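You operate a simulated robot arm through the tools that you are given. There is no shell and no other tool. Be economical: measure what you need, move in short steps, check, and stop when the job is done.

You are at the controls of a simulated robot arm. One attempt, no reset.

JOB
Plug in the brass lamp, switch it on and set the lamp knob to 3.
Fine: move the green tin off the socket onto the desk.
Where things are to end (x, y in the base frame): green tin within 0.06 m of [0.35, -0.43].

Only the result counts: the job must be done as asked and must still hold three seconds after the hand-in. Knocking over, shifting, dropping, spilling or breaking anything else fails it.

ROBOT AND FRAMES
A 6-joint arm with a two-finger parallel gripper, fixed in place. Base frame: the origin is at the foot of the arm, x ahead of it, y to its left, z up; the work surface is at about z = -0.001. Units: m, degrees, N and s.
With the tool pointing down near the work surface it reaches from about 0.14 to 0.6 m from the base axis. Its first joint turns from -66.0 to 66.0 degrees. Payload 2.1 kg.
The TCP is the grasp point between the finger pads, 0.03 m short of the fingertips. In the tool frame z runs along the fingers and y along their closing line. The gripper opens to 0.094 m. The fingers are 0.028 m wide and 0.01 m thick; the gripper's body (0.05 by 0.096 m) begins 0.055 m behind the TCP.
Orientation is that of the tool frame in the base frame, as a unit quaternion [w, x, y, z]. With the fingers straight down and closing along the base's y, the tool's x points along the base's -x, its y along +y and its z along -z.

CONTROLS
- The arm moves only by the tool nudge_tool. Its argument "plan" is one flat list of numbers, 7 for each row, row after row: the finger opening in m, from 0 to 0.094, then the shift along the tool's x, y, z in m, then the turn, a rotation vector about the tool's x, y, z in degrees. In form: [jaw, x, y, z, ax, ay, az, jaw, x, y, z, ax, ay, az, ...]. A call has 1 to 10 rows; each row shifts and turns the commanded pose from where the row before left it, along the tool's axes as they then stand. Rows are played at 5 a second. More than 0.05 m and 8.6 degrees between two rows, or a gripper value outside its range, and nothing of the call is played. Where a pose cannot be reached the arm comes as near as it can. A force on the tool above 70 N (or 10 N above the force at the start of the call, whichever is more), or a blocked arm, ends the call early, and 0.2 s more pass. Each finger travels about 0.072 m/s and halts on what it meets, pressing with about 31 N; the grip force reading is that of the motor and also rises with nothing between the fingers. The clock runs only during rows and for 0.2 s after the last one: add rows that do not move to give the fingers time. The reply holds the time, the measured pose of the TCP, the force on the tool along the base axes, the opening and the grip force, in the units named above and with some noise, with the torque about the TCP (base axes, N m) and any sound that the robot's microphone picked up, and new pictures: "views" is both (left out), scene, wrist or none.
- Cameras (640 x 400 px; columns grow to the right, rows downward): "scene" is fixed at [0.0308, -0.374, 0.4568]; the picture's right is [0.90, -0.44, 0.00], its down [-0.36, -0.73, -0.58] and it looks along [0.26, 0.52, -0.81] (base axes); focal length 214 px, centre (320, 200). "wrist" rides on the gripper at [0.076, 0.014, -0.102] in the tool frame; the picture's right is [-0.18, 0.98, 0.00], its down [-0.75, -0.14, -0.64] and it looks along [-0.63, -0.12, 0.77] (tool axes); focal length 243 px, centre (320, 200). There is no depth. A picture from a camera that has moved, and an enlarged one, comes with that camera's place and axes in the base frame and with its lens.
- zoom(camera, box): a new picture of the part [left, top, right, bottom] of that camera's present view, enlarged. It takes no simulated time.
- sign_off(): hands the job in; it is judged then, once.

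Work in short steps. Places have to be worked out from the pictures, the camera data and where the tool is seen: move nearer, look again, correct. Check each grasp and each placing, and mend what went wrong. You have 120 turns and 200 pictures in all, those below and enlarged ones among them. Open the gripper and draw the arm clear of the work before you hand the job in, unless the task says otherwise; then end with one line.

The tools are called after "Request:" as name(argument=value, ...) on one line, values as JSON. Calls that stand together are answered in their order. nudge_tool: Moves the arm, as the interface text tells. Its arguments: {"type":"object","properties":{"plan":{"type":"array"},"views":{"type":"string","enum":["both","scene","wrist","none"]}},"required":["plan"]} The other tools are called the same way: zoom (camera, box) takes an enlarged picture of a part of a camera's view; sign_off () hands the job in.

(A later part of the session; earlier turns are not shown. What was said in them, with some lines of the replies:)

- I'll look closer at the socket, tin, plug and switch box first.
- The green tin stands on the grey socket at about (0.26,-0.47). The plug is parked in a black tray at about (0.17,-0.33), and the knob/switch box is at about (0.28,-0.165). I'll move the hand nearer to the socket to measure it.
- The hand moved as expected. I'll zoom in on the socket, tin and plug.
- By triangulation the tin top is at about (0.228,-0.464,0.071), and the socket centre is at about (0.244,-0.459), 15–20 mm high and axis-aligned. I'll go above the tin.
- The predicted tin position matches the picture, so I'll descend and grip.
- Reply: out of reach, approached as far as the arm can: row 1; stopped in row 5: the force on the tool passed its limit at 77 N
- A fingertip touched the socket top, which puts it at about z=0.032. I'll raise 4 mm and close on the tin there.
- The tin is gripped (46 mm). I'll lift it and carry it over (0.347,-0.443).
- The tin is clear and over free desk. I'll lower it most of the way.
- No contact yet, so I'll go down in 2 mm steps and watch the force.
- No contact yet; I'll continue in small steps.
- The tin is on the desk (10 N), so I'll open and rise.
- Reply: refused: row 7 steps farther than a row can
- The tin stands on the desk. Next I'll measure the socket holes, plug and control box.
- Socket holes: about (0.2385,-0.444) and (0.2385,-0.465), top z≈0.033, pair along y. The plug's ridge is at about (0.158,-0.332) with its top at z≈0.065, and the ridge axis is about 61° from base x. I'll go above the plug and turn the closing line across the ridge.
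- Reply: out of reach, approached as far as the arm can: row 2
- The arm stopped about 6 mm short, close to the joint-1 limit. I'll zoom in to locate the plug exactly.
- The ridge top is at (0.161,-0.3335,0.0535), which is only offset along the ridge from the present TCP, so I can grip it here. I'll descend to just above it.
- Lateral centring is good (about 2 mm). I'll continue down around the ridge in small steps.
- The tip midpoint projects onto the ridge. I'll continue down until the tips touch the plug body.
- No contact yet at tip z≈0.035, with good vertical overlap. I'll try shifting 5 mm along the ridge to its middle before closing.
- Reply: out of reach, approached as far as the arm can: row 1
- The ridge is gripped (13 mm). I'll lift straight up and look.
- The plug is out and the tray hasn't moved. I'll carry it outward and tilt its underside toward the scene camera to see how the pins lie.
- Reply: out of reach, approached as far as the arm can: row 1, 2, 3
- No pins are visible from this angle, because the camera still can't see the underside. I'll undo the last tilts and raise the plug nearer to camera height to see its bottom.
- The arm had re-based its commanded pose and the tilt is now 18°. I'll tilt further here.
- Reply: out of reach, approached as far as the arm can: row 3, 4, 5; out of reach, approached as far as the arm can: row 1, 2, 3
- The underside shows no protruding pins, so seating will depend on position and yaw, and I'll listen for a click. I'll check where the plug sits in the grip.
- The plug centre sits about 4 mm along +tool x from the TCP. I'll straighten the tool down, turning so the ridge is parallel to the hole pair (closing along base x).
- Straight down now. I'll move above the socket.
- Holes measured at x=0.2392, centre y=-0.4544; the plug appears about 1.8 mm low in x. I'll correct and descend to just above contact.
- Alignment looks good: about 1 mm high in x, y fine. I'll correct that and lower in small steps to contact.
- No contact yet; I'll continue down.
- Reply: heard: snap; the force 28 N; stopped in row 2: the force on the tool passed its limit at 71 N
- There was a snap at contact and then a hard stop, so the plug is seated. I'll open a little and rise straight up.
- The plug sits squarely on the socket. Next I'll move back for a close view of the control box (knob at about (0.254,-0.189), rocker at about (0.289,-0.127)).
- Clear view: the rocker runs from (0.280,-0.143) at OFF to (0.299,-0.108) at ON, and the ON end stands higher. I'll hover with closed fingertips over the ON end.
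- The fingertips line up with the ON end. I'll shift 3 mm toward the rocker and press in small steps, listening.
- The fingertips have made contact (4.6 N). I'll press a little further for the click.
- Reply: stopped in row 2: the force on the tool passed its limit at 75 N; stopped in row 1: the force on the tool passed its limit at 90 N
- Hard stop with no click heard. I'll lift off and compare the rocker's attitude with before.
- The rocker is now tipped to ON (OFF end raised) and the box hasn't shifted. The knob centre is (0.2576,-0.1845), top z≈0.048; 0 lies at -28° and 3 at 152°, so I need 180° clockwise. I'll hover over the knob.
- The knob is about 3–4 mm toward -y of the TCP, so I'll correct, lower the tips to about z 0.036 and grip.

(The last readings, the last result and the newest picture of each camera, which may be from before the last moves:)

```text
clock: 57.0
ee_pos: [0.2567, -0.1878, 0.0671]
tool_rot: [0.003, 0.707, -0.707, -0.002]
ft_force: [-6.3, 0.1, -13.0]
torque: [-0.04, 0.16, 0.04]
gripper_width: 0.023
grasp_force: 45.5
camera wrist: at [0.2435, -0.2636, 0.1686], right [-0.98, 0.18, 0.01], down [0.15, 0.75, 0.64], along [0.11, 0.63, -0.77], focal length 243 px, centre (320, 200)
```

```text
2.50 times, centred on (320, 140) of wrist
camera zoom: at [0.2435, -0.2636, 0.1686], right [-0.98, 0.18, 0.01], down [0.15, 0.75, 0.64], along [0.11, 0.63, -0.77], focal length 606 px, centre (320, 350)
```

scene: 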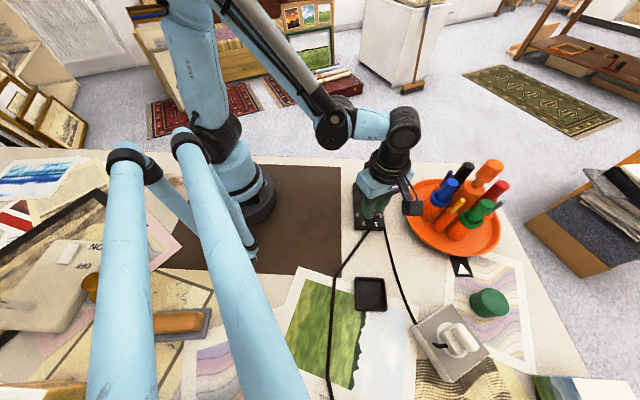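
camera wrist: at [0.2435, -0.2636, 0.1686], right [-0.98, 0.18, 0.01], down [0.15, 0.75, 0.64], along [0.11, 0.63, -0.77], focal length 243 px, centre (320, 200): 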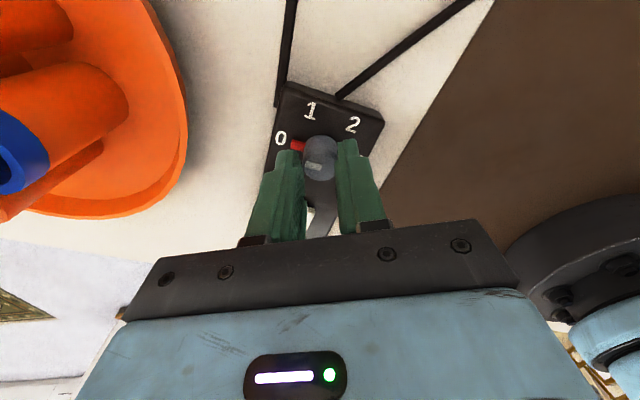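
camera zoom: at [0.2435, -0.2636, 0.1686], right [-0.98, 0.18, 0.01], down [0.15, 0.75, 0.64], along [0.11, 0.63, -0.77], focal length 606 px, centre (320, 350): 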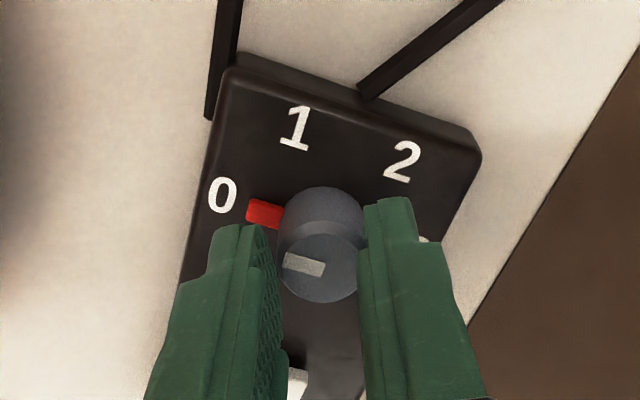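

Gripped (23 mm). I'll relieve the small side force and turn 40° clockwise as a first test.

Request:
nudge_tool(plan=[0.015, 0.0008, 0.0008, 0.0005, 0, 0, 0, 0.015, 0, 0, 0, 0, 0, 8, 0.015, 0, 0, 0, 0, 0, 8, 0.015, 0, 0, 0, 0, 0, 8, 0.015, 0, 0, 0, 0, 0, 8, 0.015, 0, 0, 0, 0, 0, 8, 0.015, 0, 0, 0, 0, 0, 0], views="wrist")

Request:
zoom(camera="wrist", box=[230, 60, 410, 220])

```text
clock: 58.6
ee_pos: [0.2534, -0.1862, 0.0673]
tool_rot: [-0.005, -0.422, 0.907, 0.006]
ft_force: [-23.4, 19.5, -18.2]
torque: [0.98, 0.05, 0.12]
gripper_width: 0.0231
grasp_force: 44.8
camera wrist: at [0.1963, -0.2365, 0.1692], right [-0.63, 0.77, 0.01], down [0.6, 0.48, 0.64], along [0.49, 0.41, -0.77], focal length 243 px, centre (320, 200)
```

wrist: 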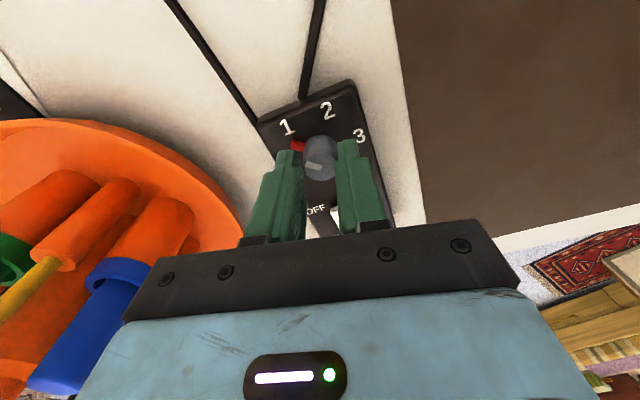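

```text
2.50 times, centred on (320, 140) of wrist
camera zoom: at [0.1963, -0.2365, 0.1692], right [-0.63, 0.77, 0.01], down [0.6, 0.48, 0.64], along [0.49, 0.41, -0.77], focal length 606 px, centre (320, 350)
```

zoom: 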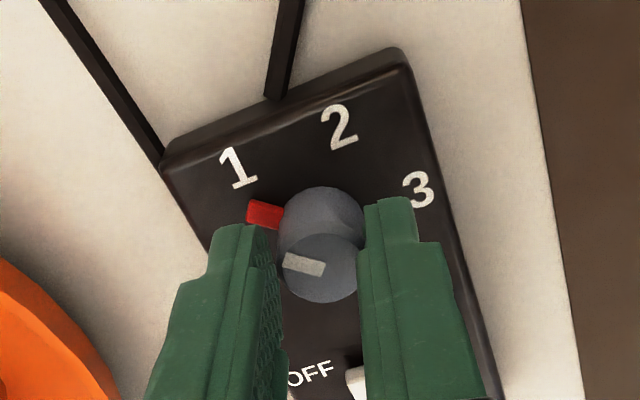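

The knob turns with the grip (the red pointer moves with it), but side load has built up from off-centre gripping. I'll open here to relax it and re-centre.

Request:
nudge_tool(plan=[0.03, 0, 0, 0, 0, 0, 0, 0.045, 0, 0, 0, 0, 0, 0, 0.045, 0, 0, 0, 0, 0, 0], views="wrist")

Request:
zoom(camera="wrist", box=[230, 60, 410, 220])

Request:
zoom(camera="scene", box=[340, 175, 400, 235])

```text
clock: 59.4
ee_pos: [0.2567, -0.1878, 0.0689]
tool_rot: [-0.003, -0.423, 0.906, 0.001]
ft_force: [-0.2, -0.4, -1.0]
torque: [-0.01, 0.01, 0.02]
gripper_width: 0.045
grasp_force: 0.1
camera wrist: at [0.1977, -0.2376, 0.1693], right [-0.63, 0.77, 0.0], down [0.6, 0.49, 0.64], along [0.49, 0.41, -0.77], focal length 243 px, centre (320, 200)
```

wrist: 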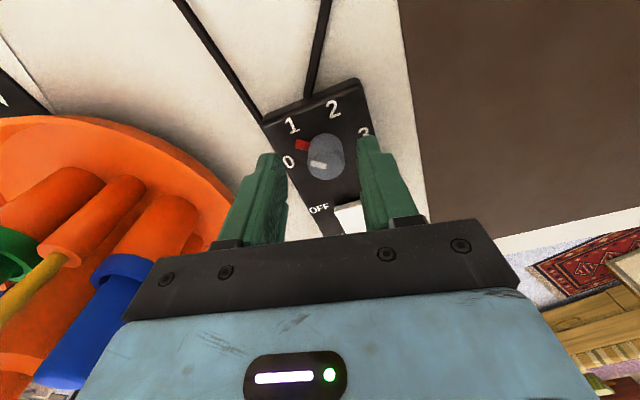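

```text
2.50 times, centred on (320, 140) of wrist
camera zoom: at [0.1977, -0.2376, 0.1693], right [-0.63, 0.77, 0.0], down [0.6, 0.49, 0.64], along [0.49, 0.41, -0.77], focal length 606 px, centre (320, 350)
```

zoom: 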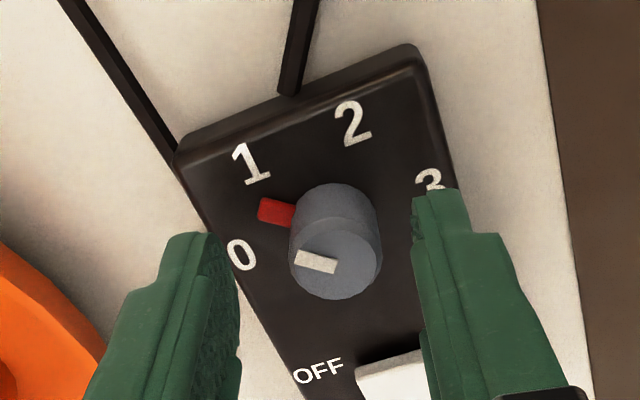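

```text
6.67 times, centred on (370, 205) of scene
camera zoom: at [0.0308, -0.374, 0.4568], right [0.9, -0.44, 0.0], down [-0.36, -0.73, -0.58], along [0.26, 0.52, -0.81], focal length 1430 px, centre (-13, 167)
```

zoom: 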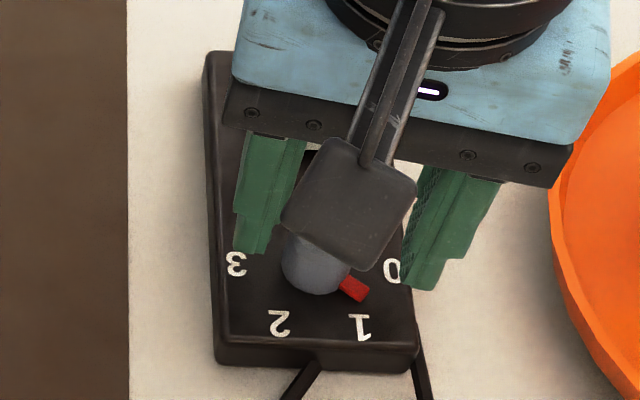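

The knob now points at about 40° (between 0 and 1) and the box is unmoved. The knob centre is about 4 mm along +tool y from the TCP, so I'll shift and re-grip.

Request:
nudge_tool(plan=[0.045, 0.0015, 0.004, 0.0015, 0, 0, 0, 0.03, 0, 0, 0, 0, 0, 0, 0.018, 0, 0, 0, 0, 0, 0, 0.018, 0, 0, 0, 0, 0, 0, 0.018, 0, 0, 0, 0, 0, 0], views="none")

```text
clock: 60.6
ee_pos: [0.2531, -0.1877, 0.0658]
tool_rot: [-0.001, -0.423, 0.906, -0.001]
ft_force: [14.4, -11.5, -9.9]
torque: [-0.18, -0.27, -0.12]
gripper_width: 0.023
grasp_force: 45.4
```

Side force reversed along tool y, so the shift overshot; I'll go back 1.5 mm and turn another 40°.

Request:
nudge_tool(plan=[0.015, 0, -0.0015, 0.0007, 0, 0, 0, 0.015, 0, 0, 0, 0, 0, 0], views="none")

Request:
nudge_tool(plan=[0.015, 0, 0, 0, 0, 0, 8, 0.015, 0, 0, 0, 0, 0, 8, 0.015, 0, 0, 0, 0, 0, 8, 0.015, 0, 0, 0, 0, 0, 8, 0.015, 0, 0, 0, 0, 0, 8, 0.015, 0, 0, 0, 0, 0, 0], views="wrist")

```text
clock: 61.2
ee_pos: [0.2532, -0.187, 0.0655]
tool_rot: [-0.003, -0.422, 0.907, 0.002]
ft_force: [1.8, -3.5, 42.7]
torque: [0.04, -0.23, 0.0]
gripper_width: 0.0232
grasp_force: 45.1
```

```text
clock: 62.6
ee_pos: [0.2498, -0.1842, 0.0643]
tool_rot: [-0.007, -0.087, 0.996, 0.008]
ft_force: [-20.1, 41.8, 16.0]
torque: [1.21, 0.04, 0.24]
gripper_width: 0.0229
grasp_force: 44.9
camera wrist: at [0.1758, -0.1856, 0.1675], right [0.01, 1.0, 0.01], down [0.78, -0.02, 0.63], along [0.63, 0.0, -0.78], focal length 243 px, centre (320, 200)
```

wrist: 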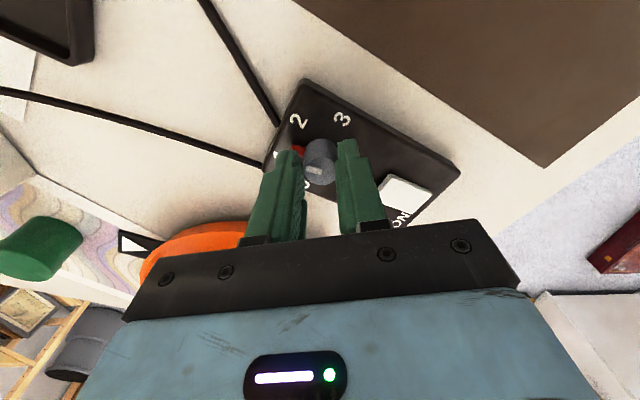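

Load has built up again, so I'll open, relax and re-measure the knob centre.

Request:
nudge_tool(plan=[0.03, 0, 0, 0, 0, 0, 0, 0.045, 0, 0, -0.002, 0, 0, 0, 0.045, 0, 0, 0, 0, 0, 0], views="none")

Request:
zoom(camera="wrist", box=[230, 60, 410, 220])

Request:
zoom(camera="scene", box=[340, 175, 400, 235])

```text
clock: 63.4
ee_pos: [0.2531, -0.1881, 0.0682]
tool_rot: [-0.003, -0.086, 0.996, 0.0]
ft_force: [0.4, 0.8, -0.2]
torque: [0.02, -0.01, -0.02]
gripper_width: 0.0453
grasp_force: 0.1
```

```text
2.50 times, centred on (320, 140) of wrist
camera zoom: at [0.177, -0.188, 0.1695], right [0.01, 1.0, 0.0], down [0.77, -0.01, 0.64], along [0.64, -0.01, -0.77], focal length 606 px, centre (320, 350)
```

zoom: 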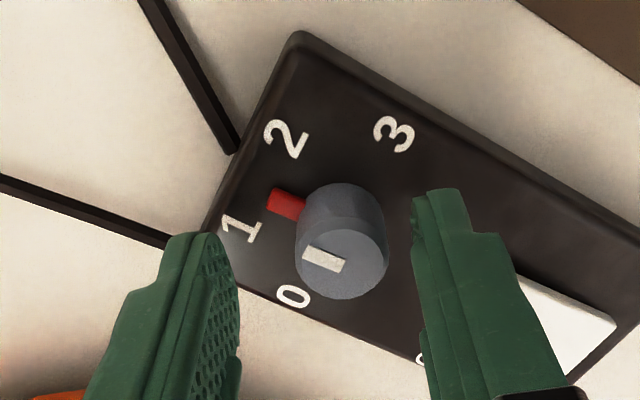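

```text
6.67 times, centred on (370, 205) of scene
camera zoom: at [0.0308, -0.374, 0.4568], right [0.9, -0.44, 0.0], down [-0.36, -0.73, -0.58], along [0.26, 0.52, -0.81], focal length 1430 px, centre (-13, 167)
```

zoom: 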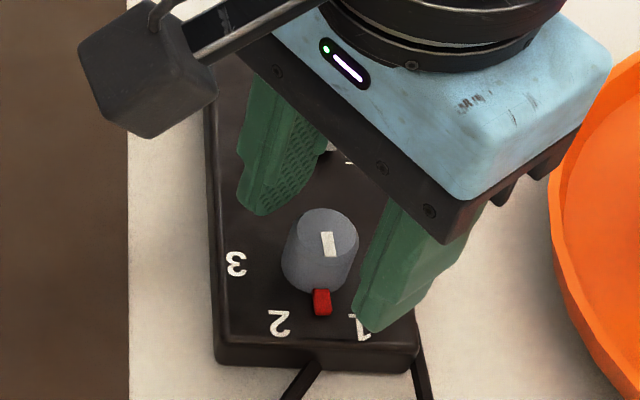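

Pointer is now about 80°, box unmoved. Combining the three force readings, the knob axis is at about (0.2557,-0.1848), so I'll re-centre there and grip.

Request:
nudge_tool(plan=[0.045, -0.003, 0.0028, 0.001, 0, 0, 0, 0.03, 0, 0, 0, 0, 0, 0, 0.018, 0, 0, 0, 0, 0, 0, 0.018, 0, 0, 0, 0, 0, 0, 0.018, 0, 0, 0, 0, 0, 0], views="none")

```text
clock: 64.6
ee_pos: [0.2552, -0.1843, 0.0658]
tool_rot: [-0.003, -0.086, 0.996, 0.003]
ft_force: [-2.3, 18.1, 3.6]
torque: [0.55, 0.31, -0.01]
gripper_width: 0.0229
grasp_force: 45.1
```

Request:
nudge_tool(plan=[0.015, 0, 0.0013, 0, 0, 0, 0, 0.015, 0, 0, 0, 0, 0, 8, 0.015, 0, 0, 0, 0, 0, 8, 0.015, 0, 0, 0, 0, 0, 8, 0.015, 0, 0, 0, 0, 0, 8, 0.015, 0, 0, 0, 0, 0, 0], views="none")

```text
clock: 66.0
ee_pos: [0.2553, -0.1832, 0.0663]
tool_rot: [-0.003, 0.192, 0.981, 0.001]
ft_force: [1.0, 16.7, -31.1]
torque: [0.26, -0.56, 0.0]
gripper_width: 0.0229
grasp_force: 44.8
```

Side load is staying low. I'll continue another 40° with a small correction.

Request:
nudge_tool(plan=[0.015, 0, 0.001, 0.0006, 0, 0, 0, 0.015, 0, 0, 0, 0, 0, 8, 0.015, 0, 0, 0, 0, 0, 8, 0.015, 0, 0, 0, 0, 0, 8, 0.015, 0, 0, 0, 0, 0, 8, 0.015, 0, 0, 0, 0, 0, 8, 0.015, 0, 0, 0, 0, 0, 0], views="scene")

Request:
zoom(camera="wrist", box=[230, 60, 410, 220])

```text
clock: 67.6
ee_pos: [0.2553, -0.1827, 0.0644]
tool_rot: [-0.003, 0.516, 0.856, -0.001]
ft_force: [-3.6, 10.6, 41.1]
torque: [0.38, 0.1, -0.01]
gripper_width: 0.023
grasp_force: 45.0
```

scene: 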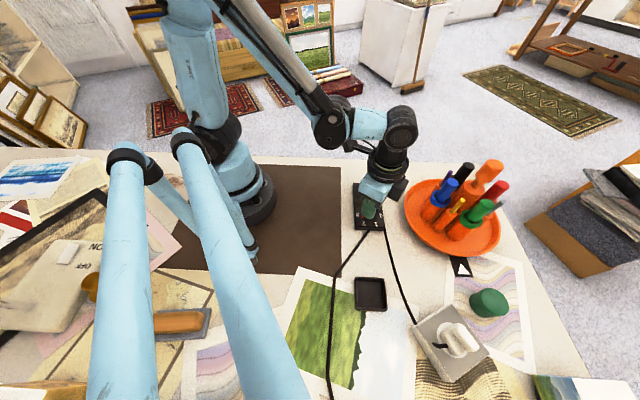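

```text
2.50 times, centred on (320, 140) of wrist
camera zoom: at [0.2342, -0.1087, 0.1673], right [0.95, 0.3, 0.0], down [0.23, -0.73, 0.64], along [0.19, -0.61, -0.77], focal length 606 px, centre (320, 350)
```

zoom: 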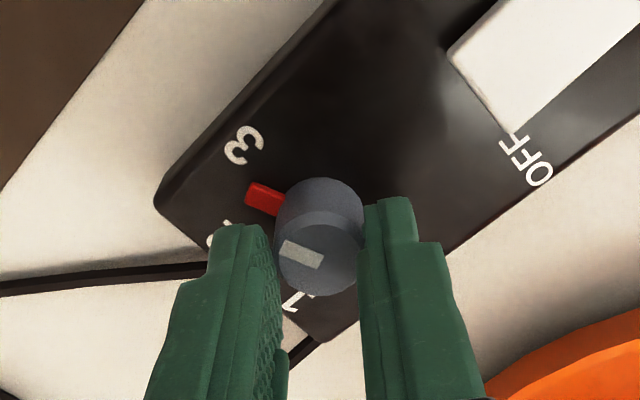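

About 152° has been turned without slip. I'll add 24°.

Request:
nudge_tool(plan=[0.015, 0, 0, -0.0004, 0, 0, 0, 0.015, 0, 0, 0, 0, 0, 8, 0.015, 0, 0, 0, 0, 0, 8, 0.015, 0, 0, 0, 0, 0, 8, 0.015, 0, 0, 0, 0, 0, 0], views="none")

Request:
zoom(camera="wrist", box=[230, 60, 410, 220])

```text
clock: 68.8
ee_pos: [0.2569, -0.1824, 0.0647]
tool_rot: [-0.002, 0.682, 0.731, 0.0]
ft_force: [6.8, 13.4, -35.4]
torque: [0.24, -0.2, 0.11]
gripper_width: 0.0227
grasp_force: 44.9
```

```text
2.50 times, centred on (320, 140) of wrist
camera zoom: at [0.2666, -0.1062, 0.1675], right [0.99, -0.12, 0.0], down [-0.09, -0.76, 0.64], along [-0.08, -0.64, -0.77], focal length 606 px, centre (320, 350)
```

zoom: 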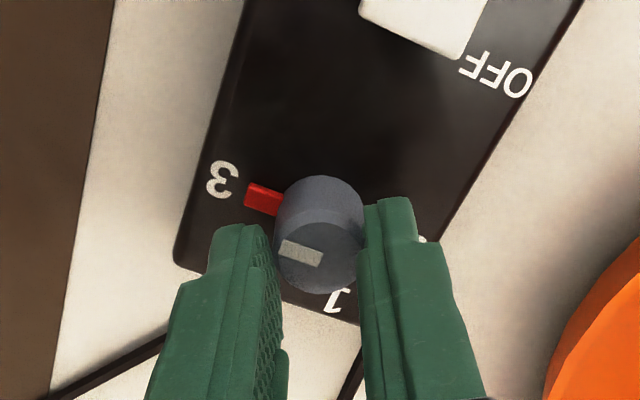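

The pointer is nearly at 3 (about 176° turned). I'll add 3.5°, then release and rise for a check.

Request:
nudge_tool(plan=[0.015, 0, 0, 0, 0, 0, 3.5, 0.015, 0, 0, 0, 0, 0, 0, 0.03, 0, 0, 0, 0, 0, 0, 0.045, 0, 0, 0, 0, 0, 0, 0.045, 0, 0, -0.01, 0, 0, 0, 0.045, 0, 0, -0.04, 0, 0, 0, 0.045, 0, 0, -0.05, 0, 0, 0, 0.045, 0, 0, -0.04, 0, 0, 0, 0.045, 0, 0, 0, 0, 0, 0])

Request:
zoom(camera="wrist", box=[230, 20, 410, 160])

Request:
zoom(camera="scene", box=[340, 175, 400, 235])

```text
clock: 70.8
ee_pos: [0.2567, -0.1837, 0.2066]
tool_rot: [-0.002, 0.704, 0.711, -0.002]
ft_force: [-0.2, -0.3, -0.3]
torque: [0.0, 0.02, -0.02]
gripper_width: 0.0449
grasp_force: 0.1
camera wrist: at [0.2713, -0.1082, 0.3083], right [0.98, -0.18, -0.01], down [-0.13, -0.76, 0.64], along [-0.12, -0.63, -0.77], focal length 243 px, centre (320, 200)
```

scene: 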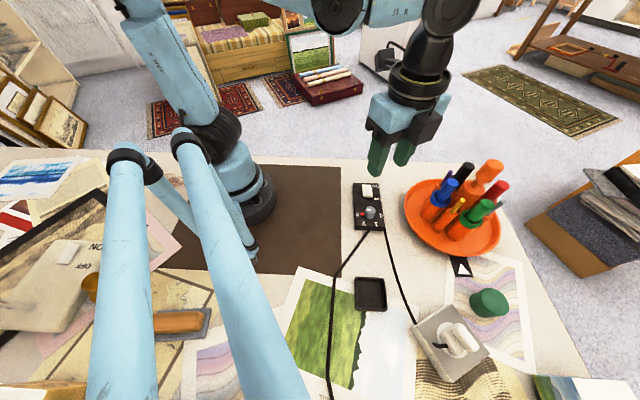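
wrist: 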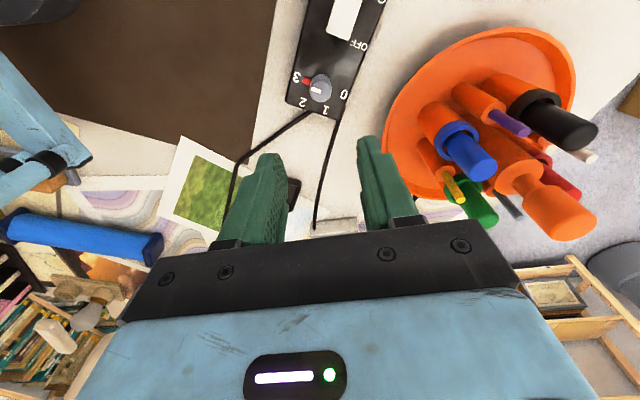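

```text
2.86 times, centred on (320, 90) of wrist
camera zoom: at [0.2713, -0.1082, 0.3083], right [0.98, -0.18, -0.01], down [-0.13, -0.76, 0.64], along [-0.12, -0.63, -0.77], focal length 693 px, centre (320, 514)
```

zoom: 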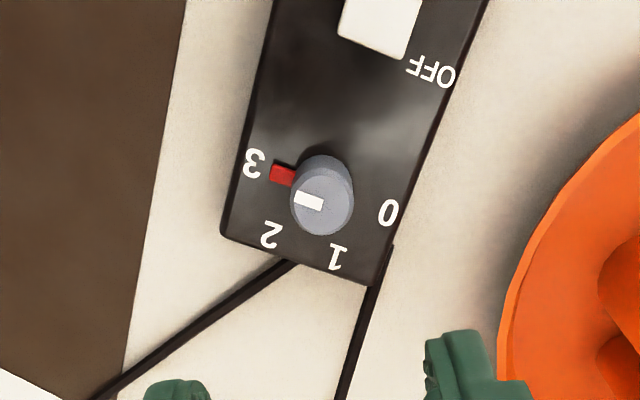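

```text
6.67 times, centred on (370, 205) of scene
camera zoom: at [0.0308, -0.374, 0.4568], right [0.9, -0.44, 0.0], down [-0.36, -0.73, -0.58], along [0.26, 0.52, -0.81], focal length 1430 px, centre (-13, 167)
```

zoom: 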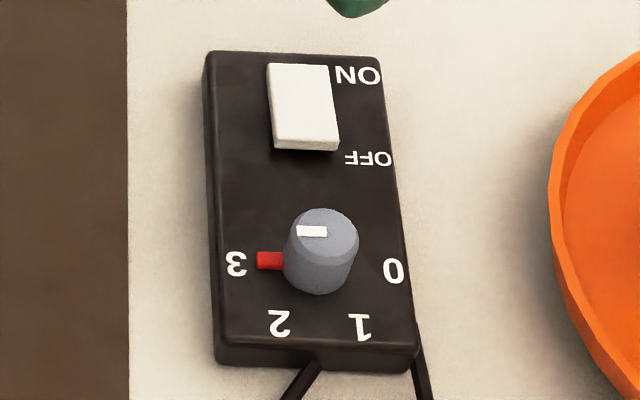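

The pointer is at 3, the rocker is ON and the box is in place. I'll check for the lamp itself and whether it's lit.

Request:
zoom(camera="wrist", box=[0, 120, 260, 400])

Request:
zoom(camera="scene", box=[0, 200, 240, 400])

Request:
zoom(camera="scene", box=[390, 270, 540, 390])

```text
1.43 times, centred on (130, 260) of wrist
camera zoom: at [0.2713, -0.1082, 0.3083], right [0.98, -0.18, -0.01], down [-0.13, -0.76, 0.64], along [-0.12, -0.63, -0.77], focal length 347 px, centre (591, 114)
```

zoom: 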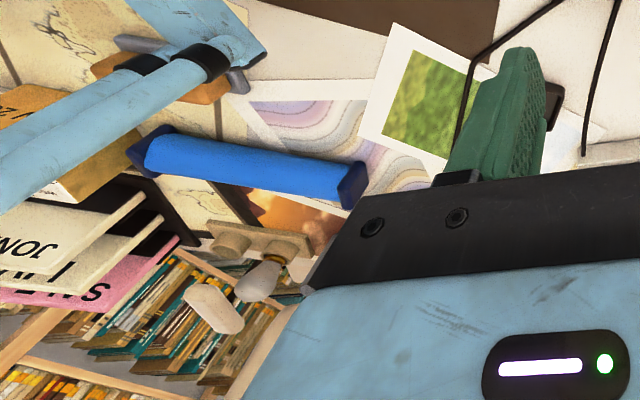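

```text
2.00 times, centred on (120, 300) of scene
camera zoom: at [0.0308, -0.374, 0.4568], right [0.9, -0.44, 0.0], down [-0.36, -0.73, -0.58], along [0.26, 0.52, -0.81], focal length 429 px, centre (720, 0)
```

zoom: 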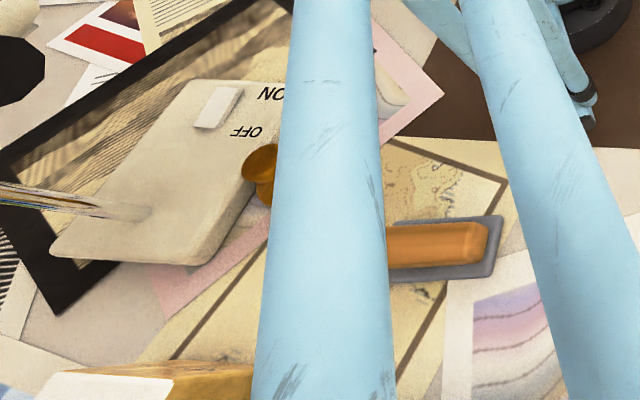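

```text
3.33 times, centred on (465, 330) of scene
camera zoom: at [0.0308, -0.374, 0.4568], right [0.9, -0.44, 0.0], down [-0.36, -0.73, -0.58], along [0.26, 0.52, -0.81], focal length 715 px, centre (-163, -233)
```

zoom: 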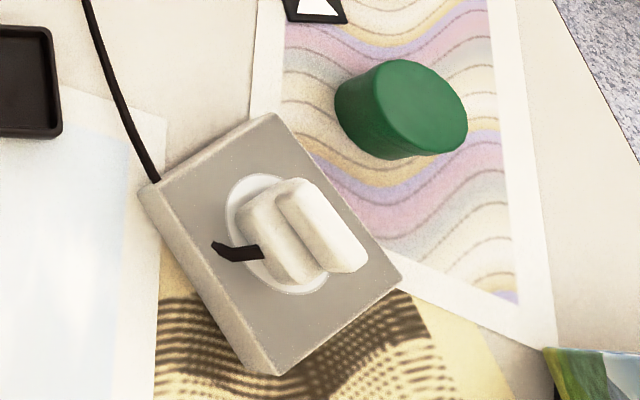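

I can see something bulb-like past the desk edge. I'll raise and tilt the camera toward -y/-x to look for the lamp.

Request:
nudge_tool(plan=[0.045, 0, 0, -0.04, 0, 0, 0, 0.045, 0, 0, -0.04, 0, 0, 0, 0.045, 0, 0, 0, 0, 0, 8, 0.045, 0, 0, 0, 0, 0, 8, 0.045, 0, 0, 0, 0, 0, 8, 0.045, 0, 0, 0, 0, -8, 0, 0.045, 0, 0, 0, 0, -8, 0, 0.045, 0, 0, 0, 0, -8, 0, 0.045, 0, 0, 0, 0, 0, 0])

```text
clock: 72.8
ee_pos: [0.258, -0.1819, 0.286]
tool_rot: [0.114, 0.817, 0.536, -0.177]
ft_force: [0.3, -0.3, 0.0]
torque: [0.0, -0.01, 0.04]
gripper_width: 0.0448
grasp_force: 0.1
camera wrist: at [0.316, -0.0859, 0.3478], right [0.83, -0.55, 0.07], down [-0.29, -0.33, 0.9], along [-0.47, -0.77, -0.44], focal length 243 px, centre (320, 200)
```

scene: 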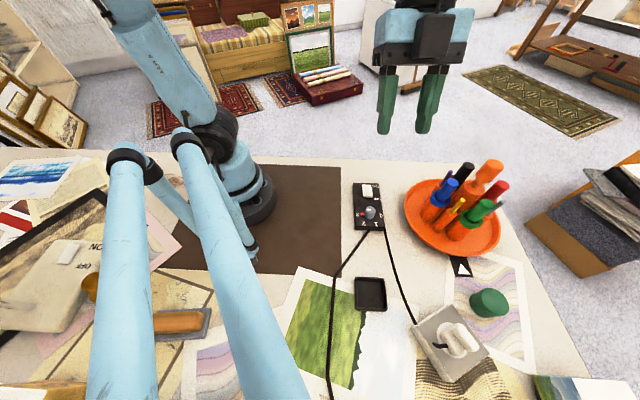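
wrist: 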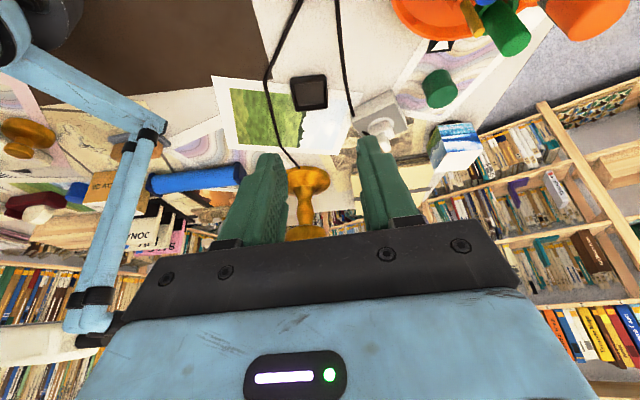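

A brass lamp stands at the end of the box's cord. I'll zoom in on it.

Request:
zoom(camera="wrist", box=[230, 130, 400, 250])

```text
3.33 times, centred on (315, 190) of wrist
camera zoom: at [0.316, -0.0859, 0.3478], right [0.83, -0.55, 0.07], down [-0.29, -0.33, 0.9], along [-0.47, -0.77, -0.44], focal length 809 px, centre (337, 233)
```

zoom: 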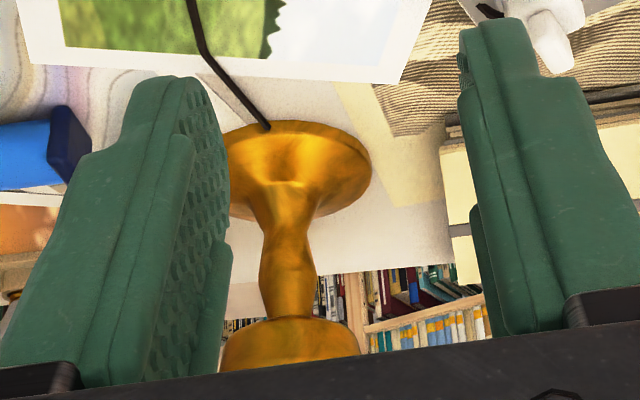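

It's the brass lamp, joined to this box. I'll tilt more to see whether its head is lit.

Request:
nudge_tool(plan=[0.045, 0, 0, 0, 0, -8, 0, 0.045, 0, 0, 0, 0, -8, 0, 0.045, 0, 0, 0, 0, -8, 0, 0.045, 0, 0, 0, 0, 0, 0], views="wrist")

```text
clock: 73.8
ee_pos: [0.2568, -0.182, 0.2865]
tool_rot: [0.222, 0.763, 0.501, -0.343]
ft_force: [0.0, 0.7, 0.1]
torque: [-0.01, 0.02, -0.02]
gripper_width: 0.045
grasp_force: 0.0
camera wrist: at [0.3218, -0.0718, 0.2968], right [0.85, -0.51, 0.13], down [-0.13, 0.03, 0.99], along [-0.51, -0.86, -0.04], focal length 243 px, centre (320, 200)
```

wrist: 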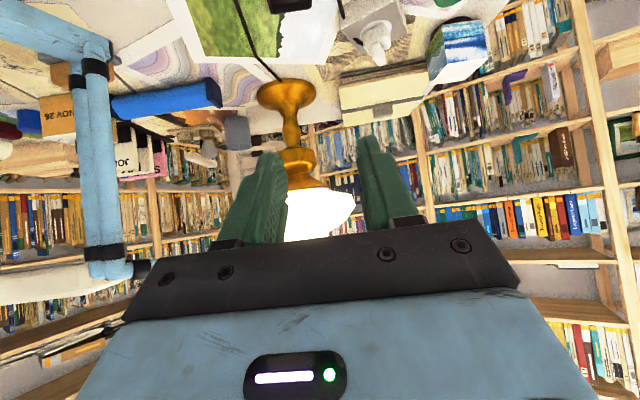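

The lamp's shade is glowing, the tin is at about (0.347,-0.443), the rocker is ON and the knob is at 3. The gripper is open and clear, so I'll hand in.

Request:
sign_off()

```text
The job is handed in.
```

The brass lamp is plugged in, switched on and glowing with its knob at 3, and the green tin is on the desk at about (0.347, -0.443).
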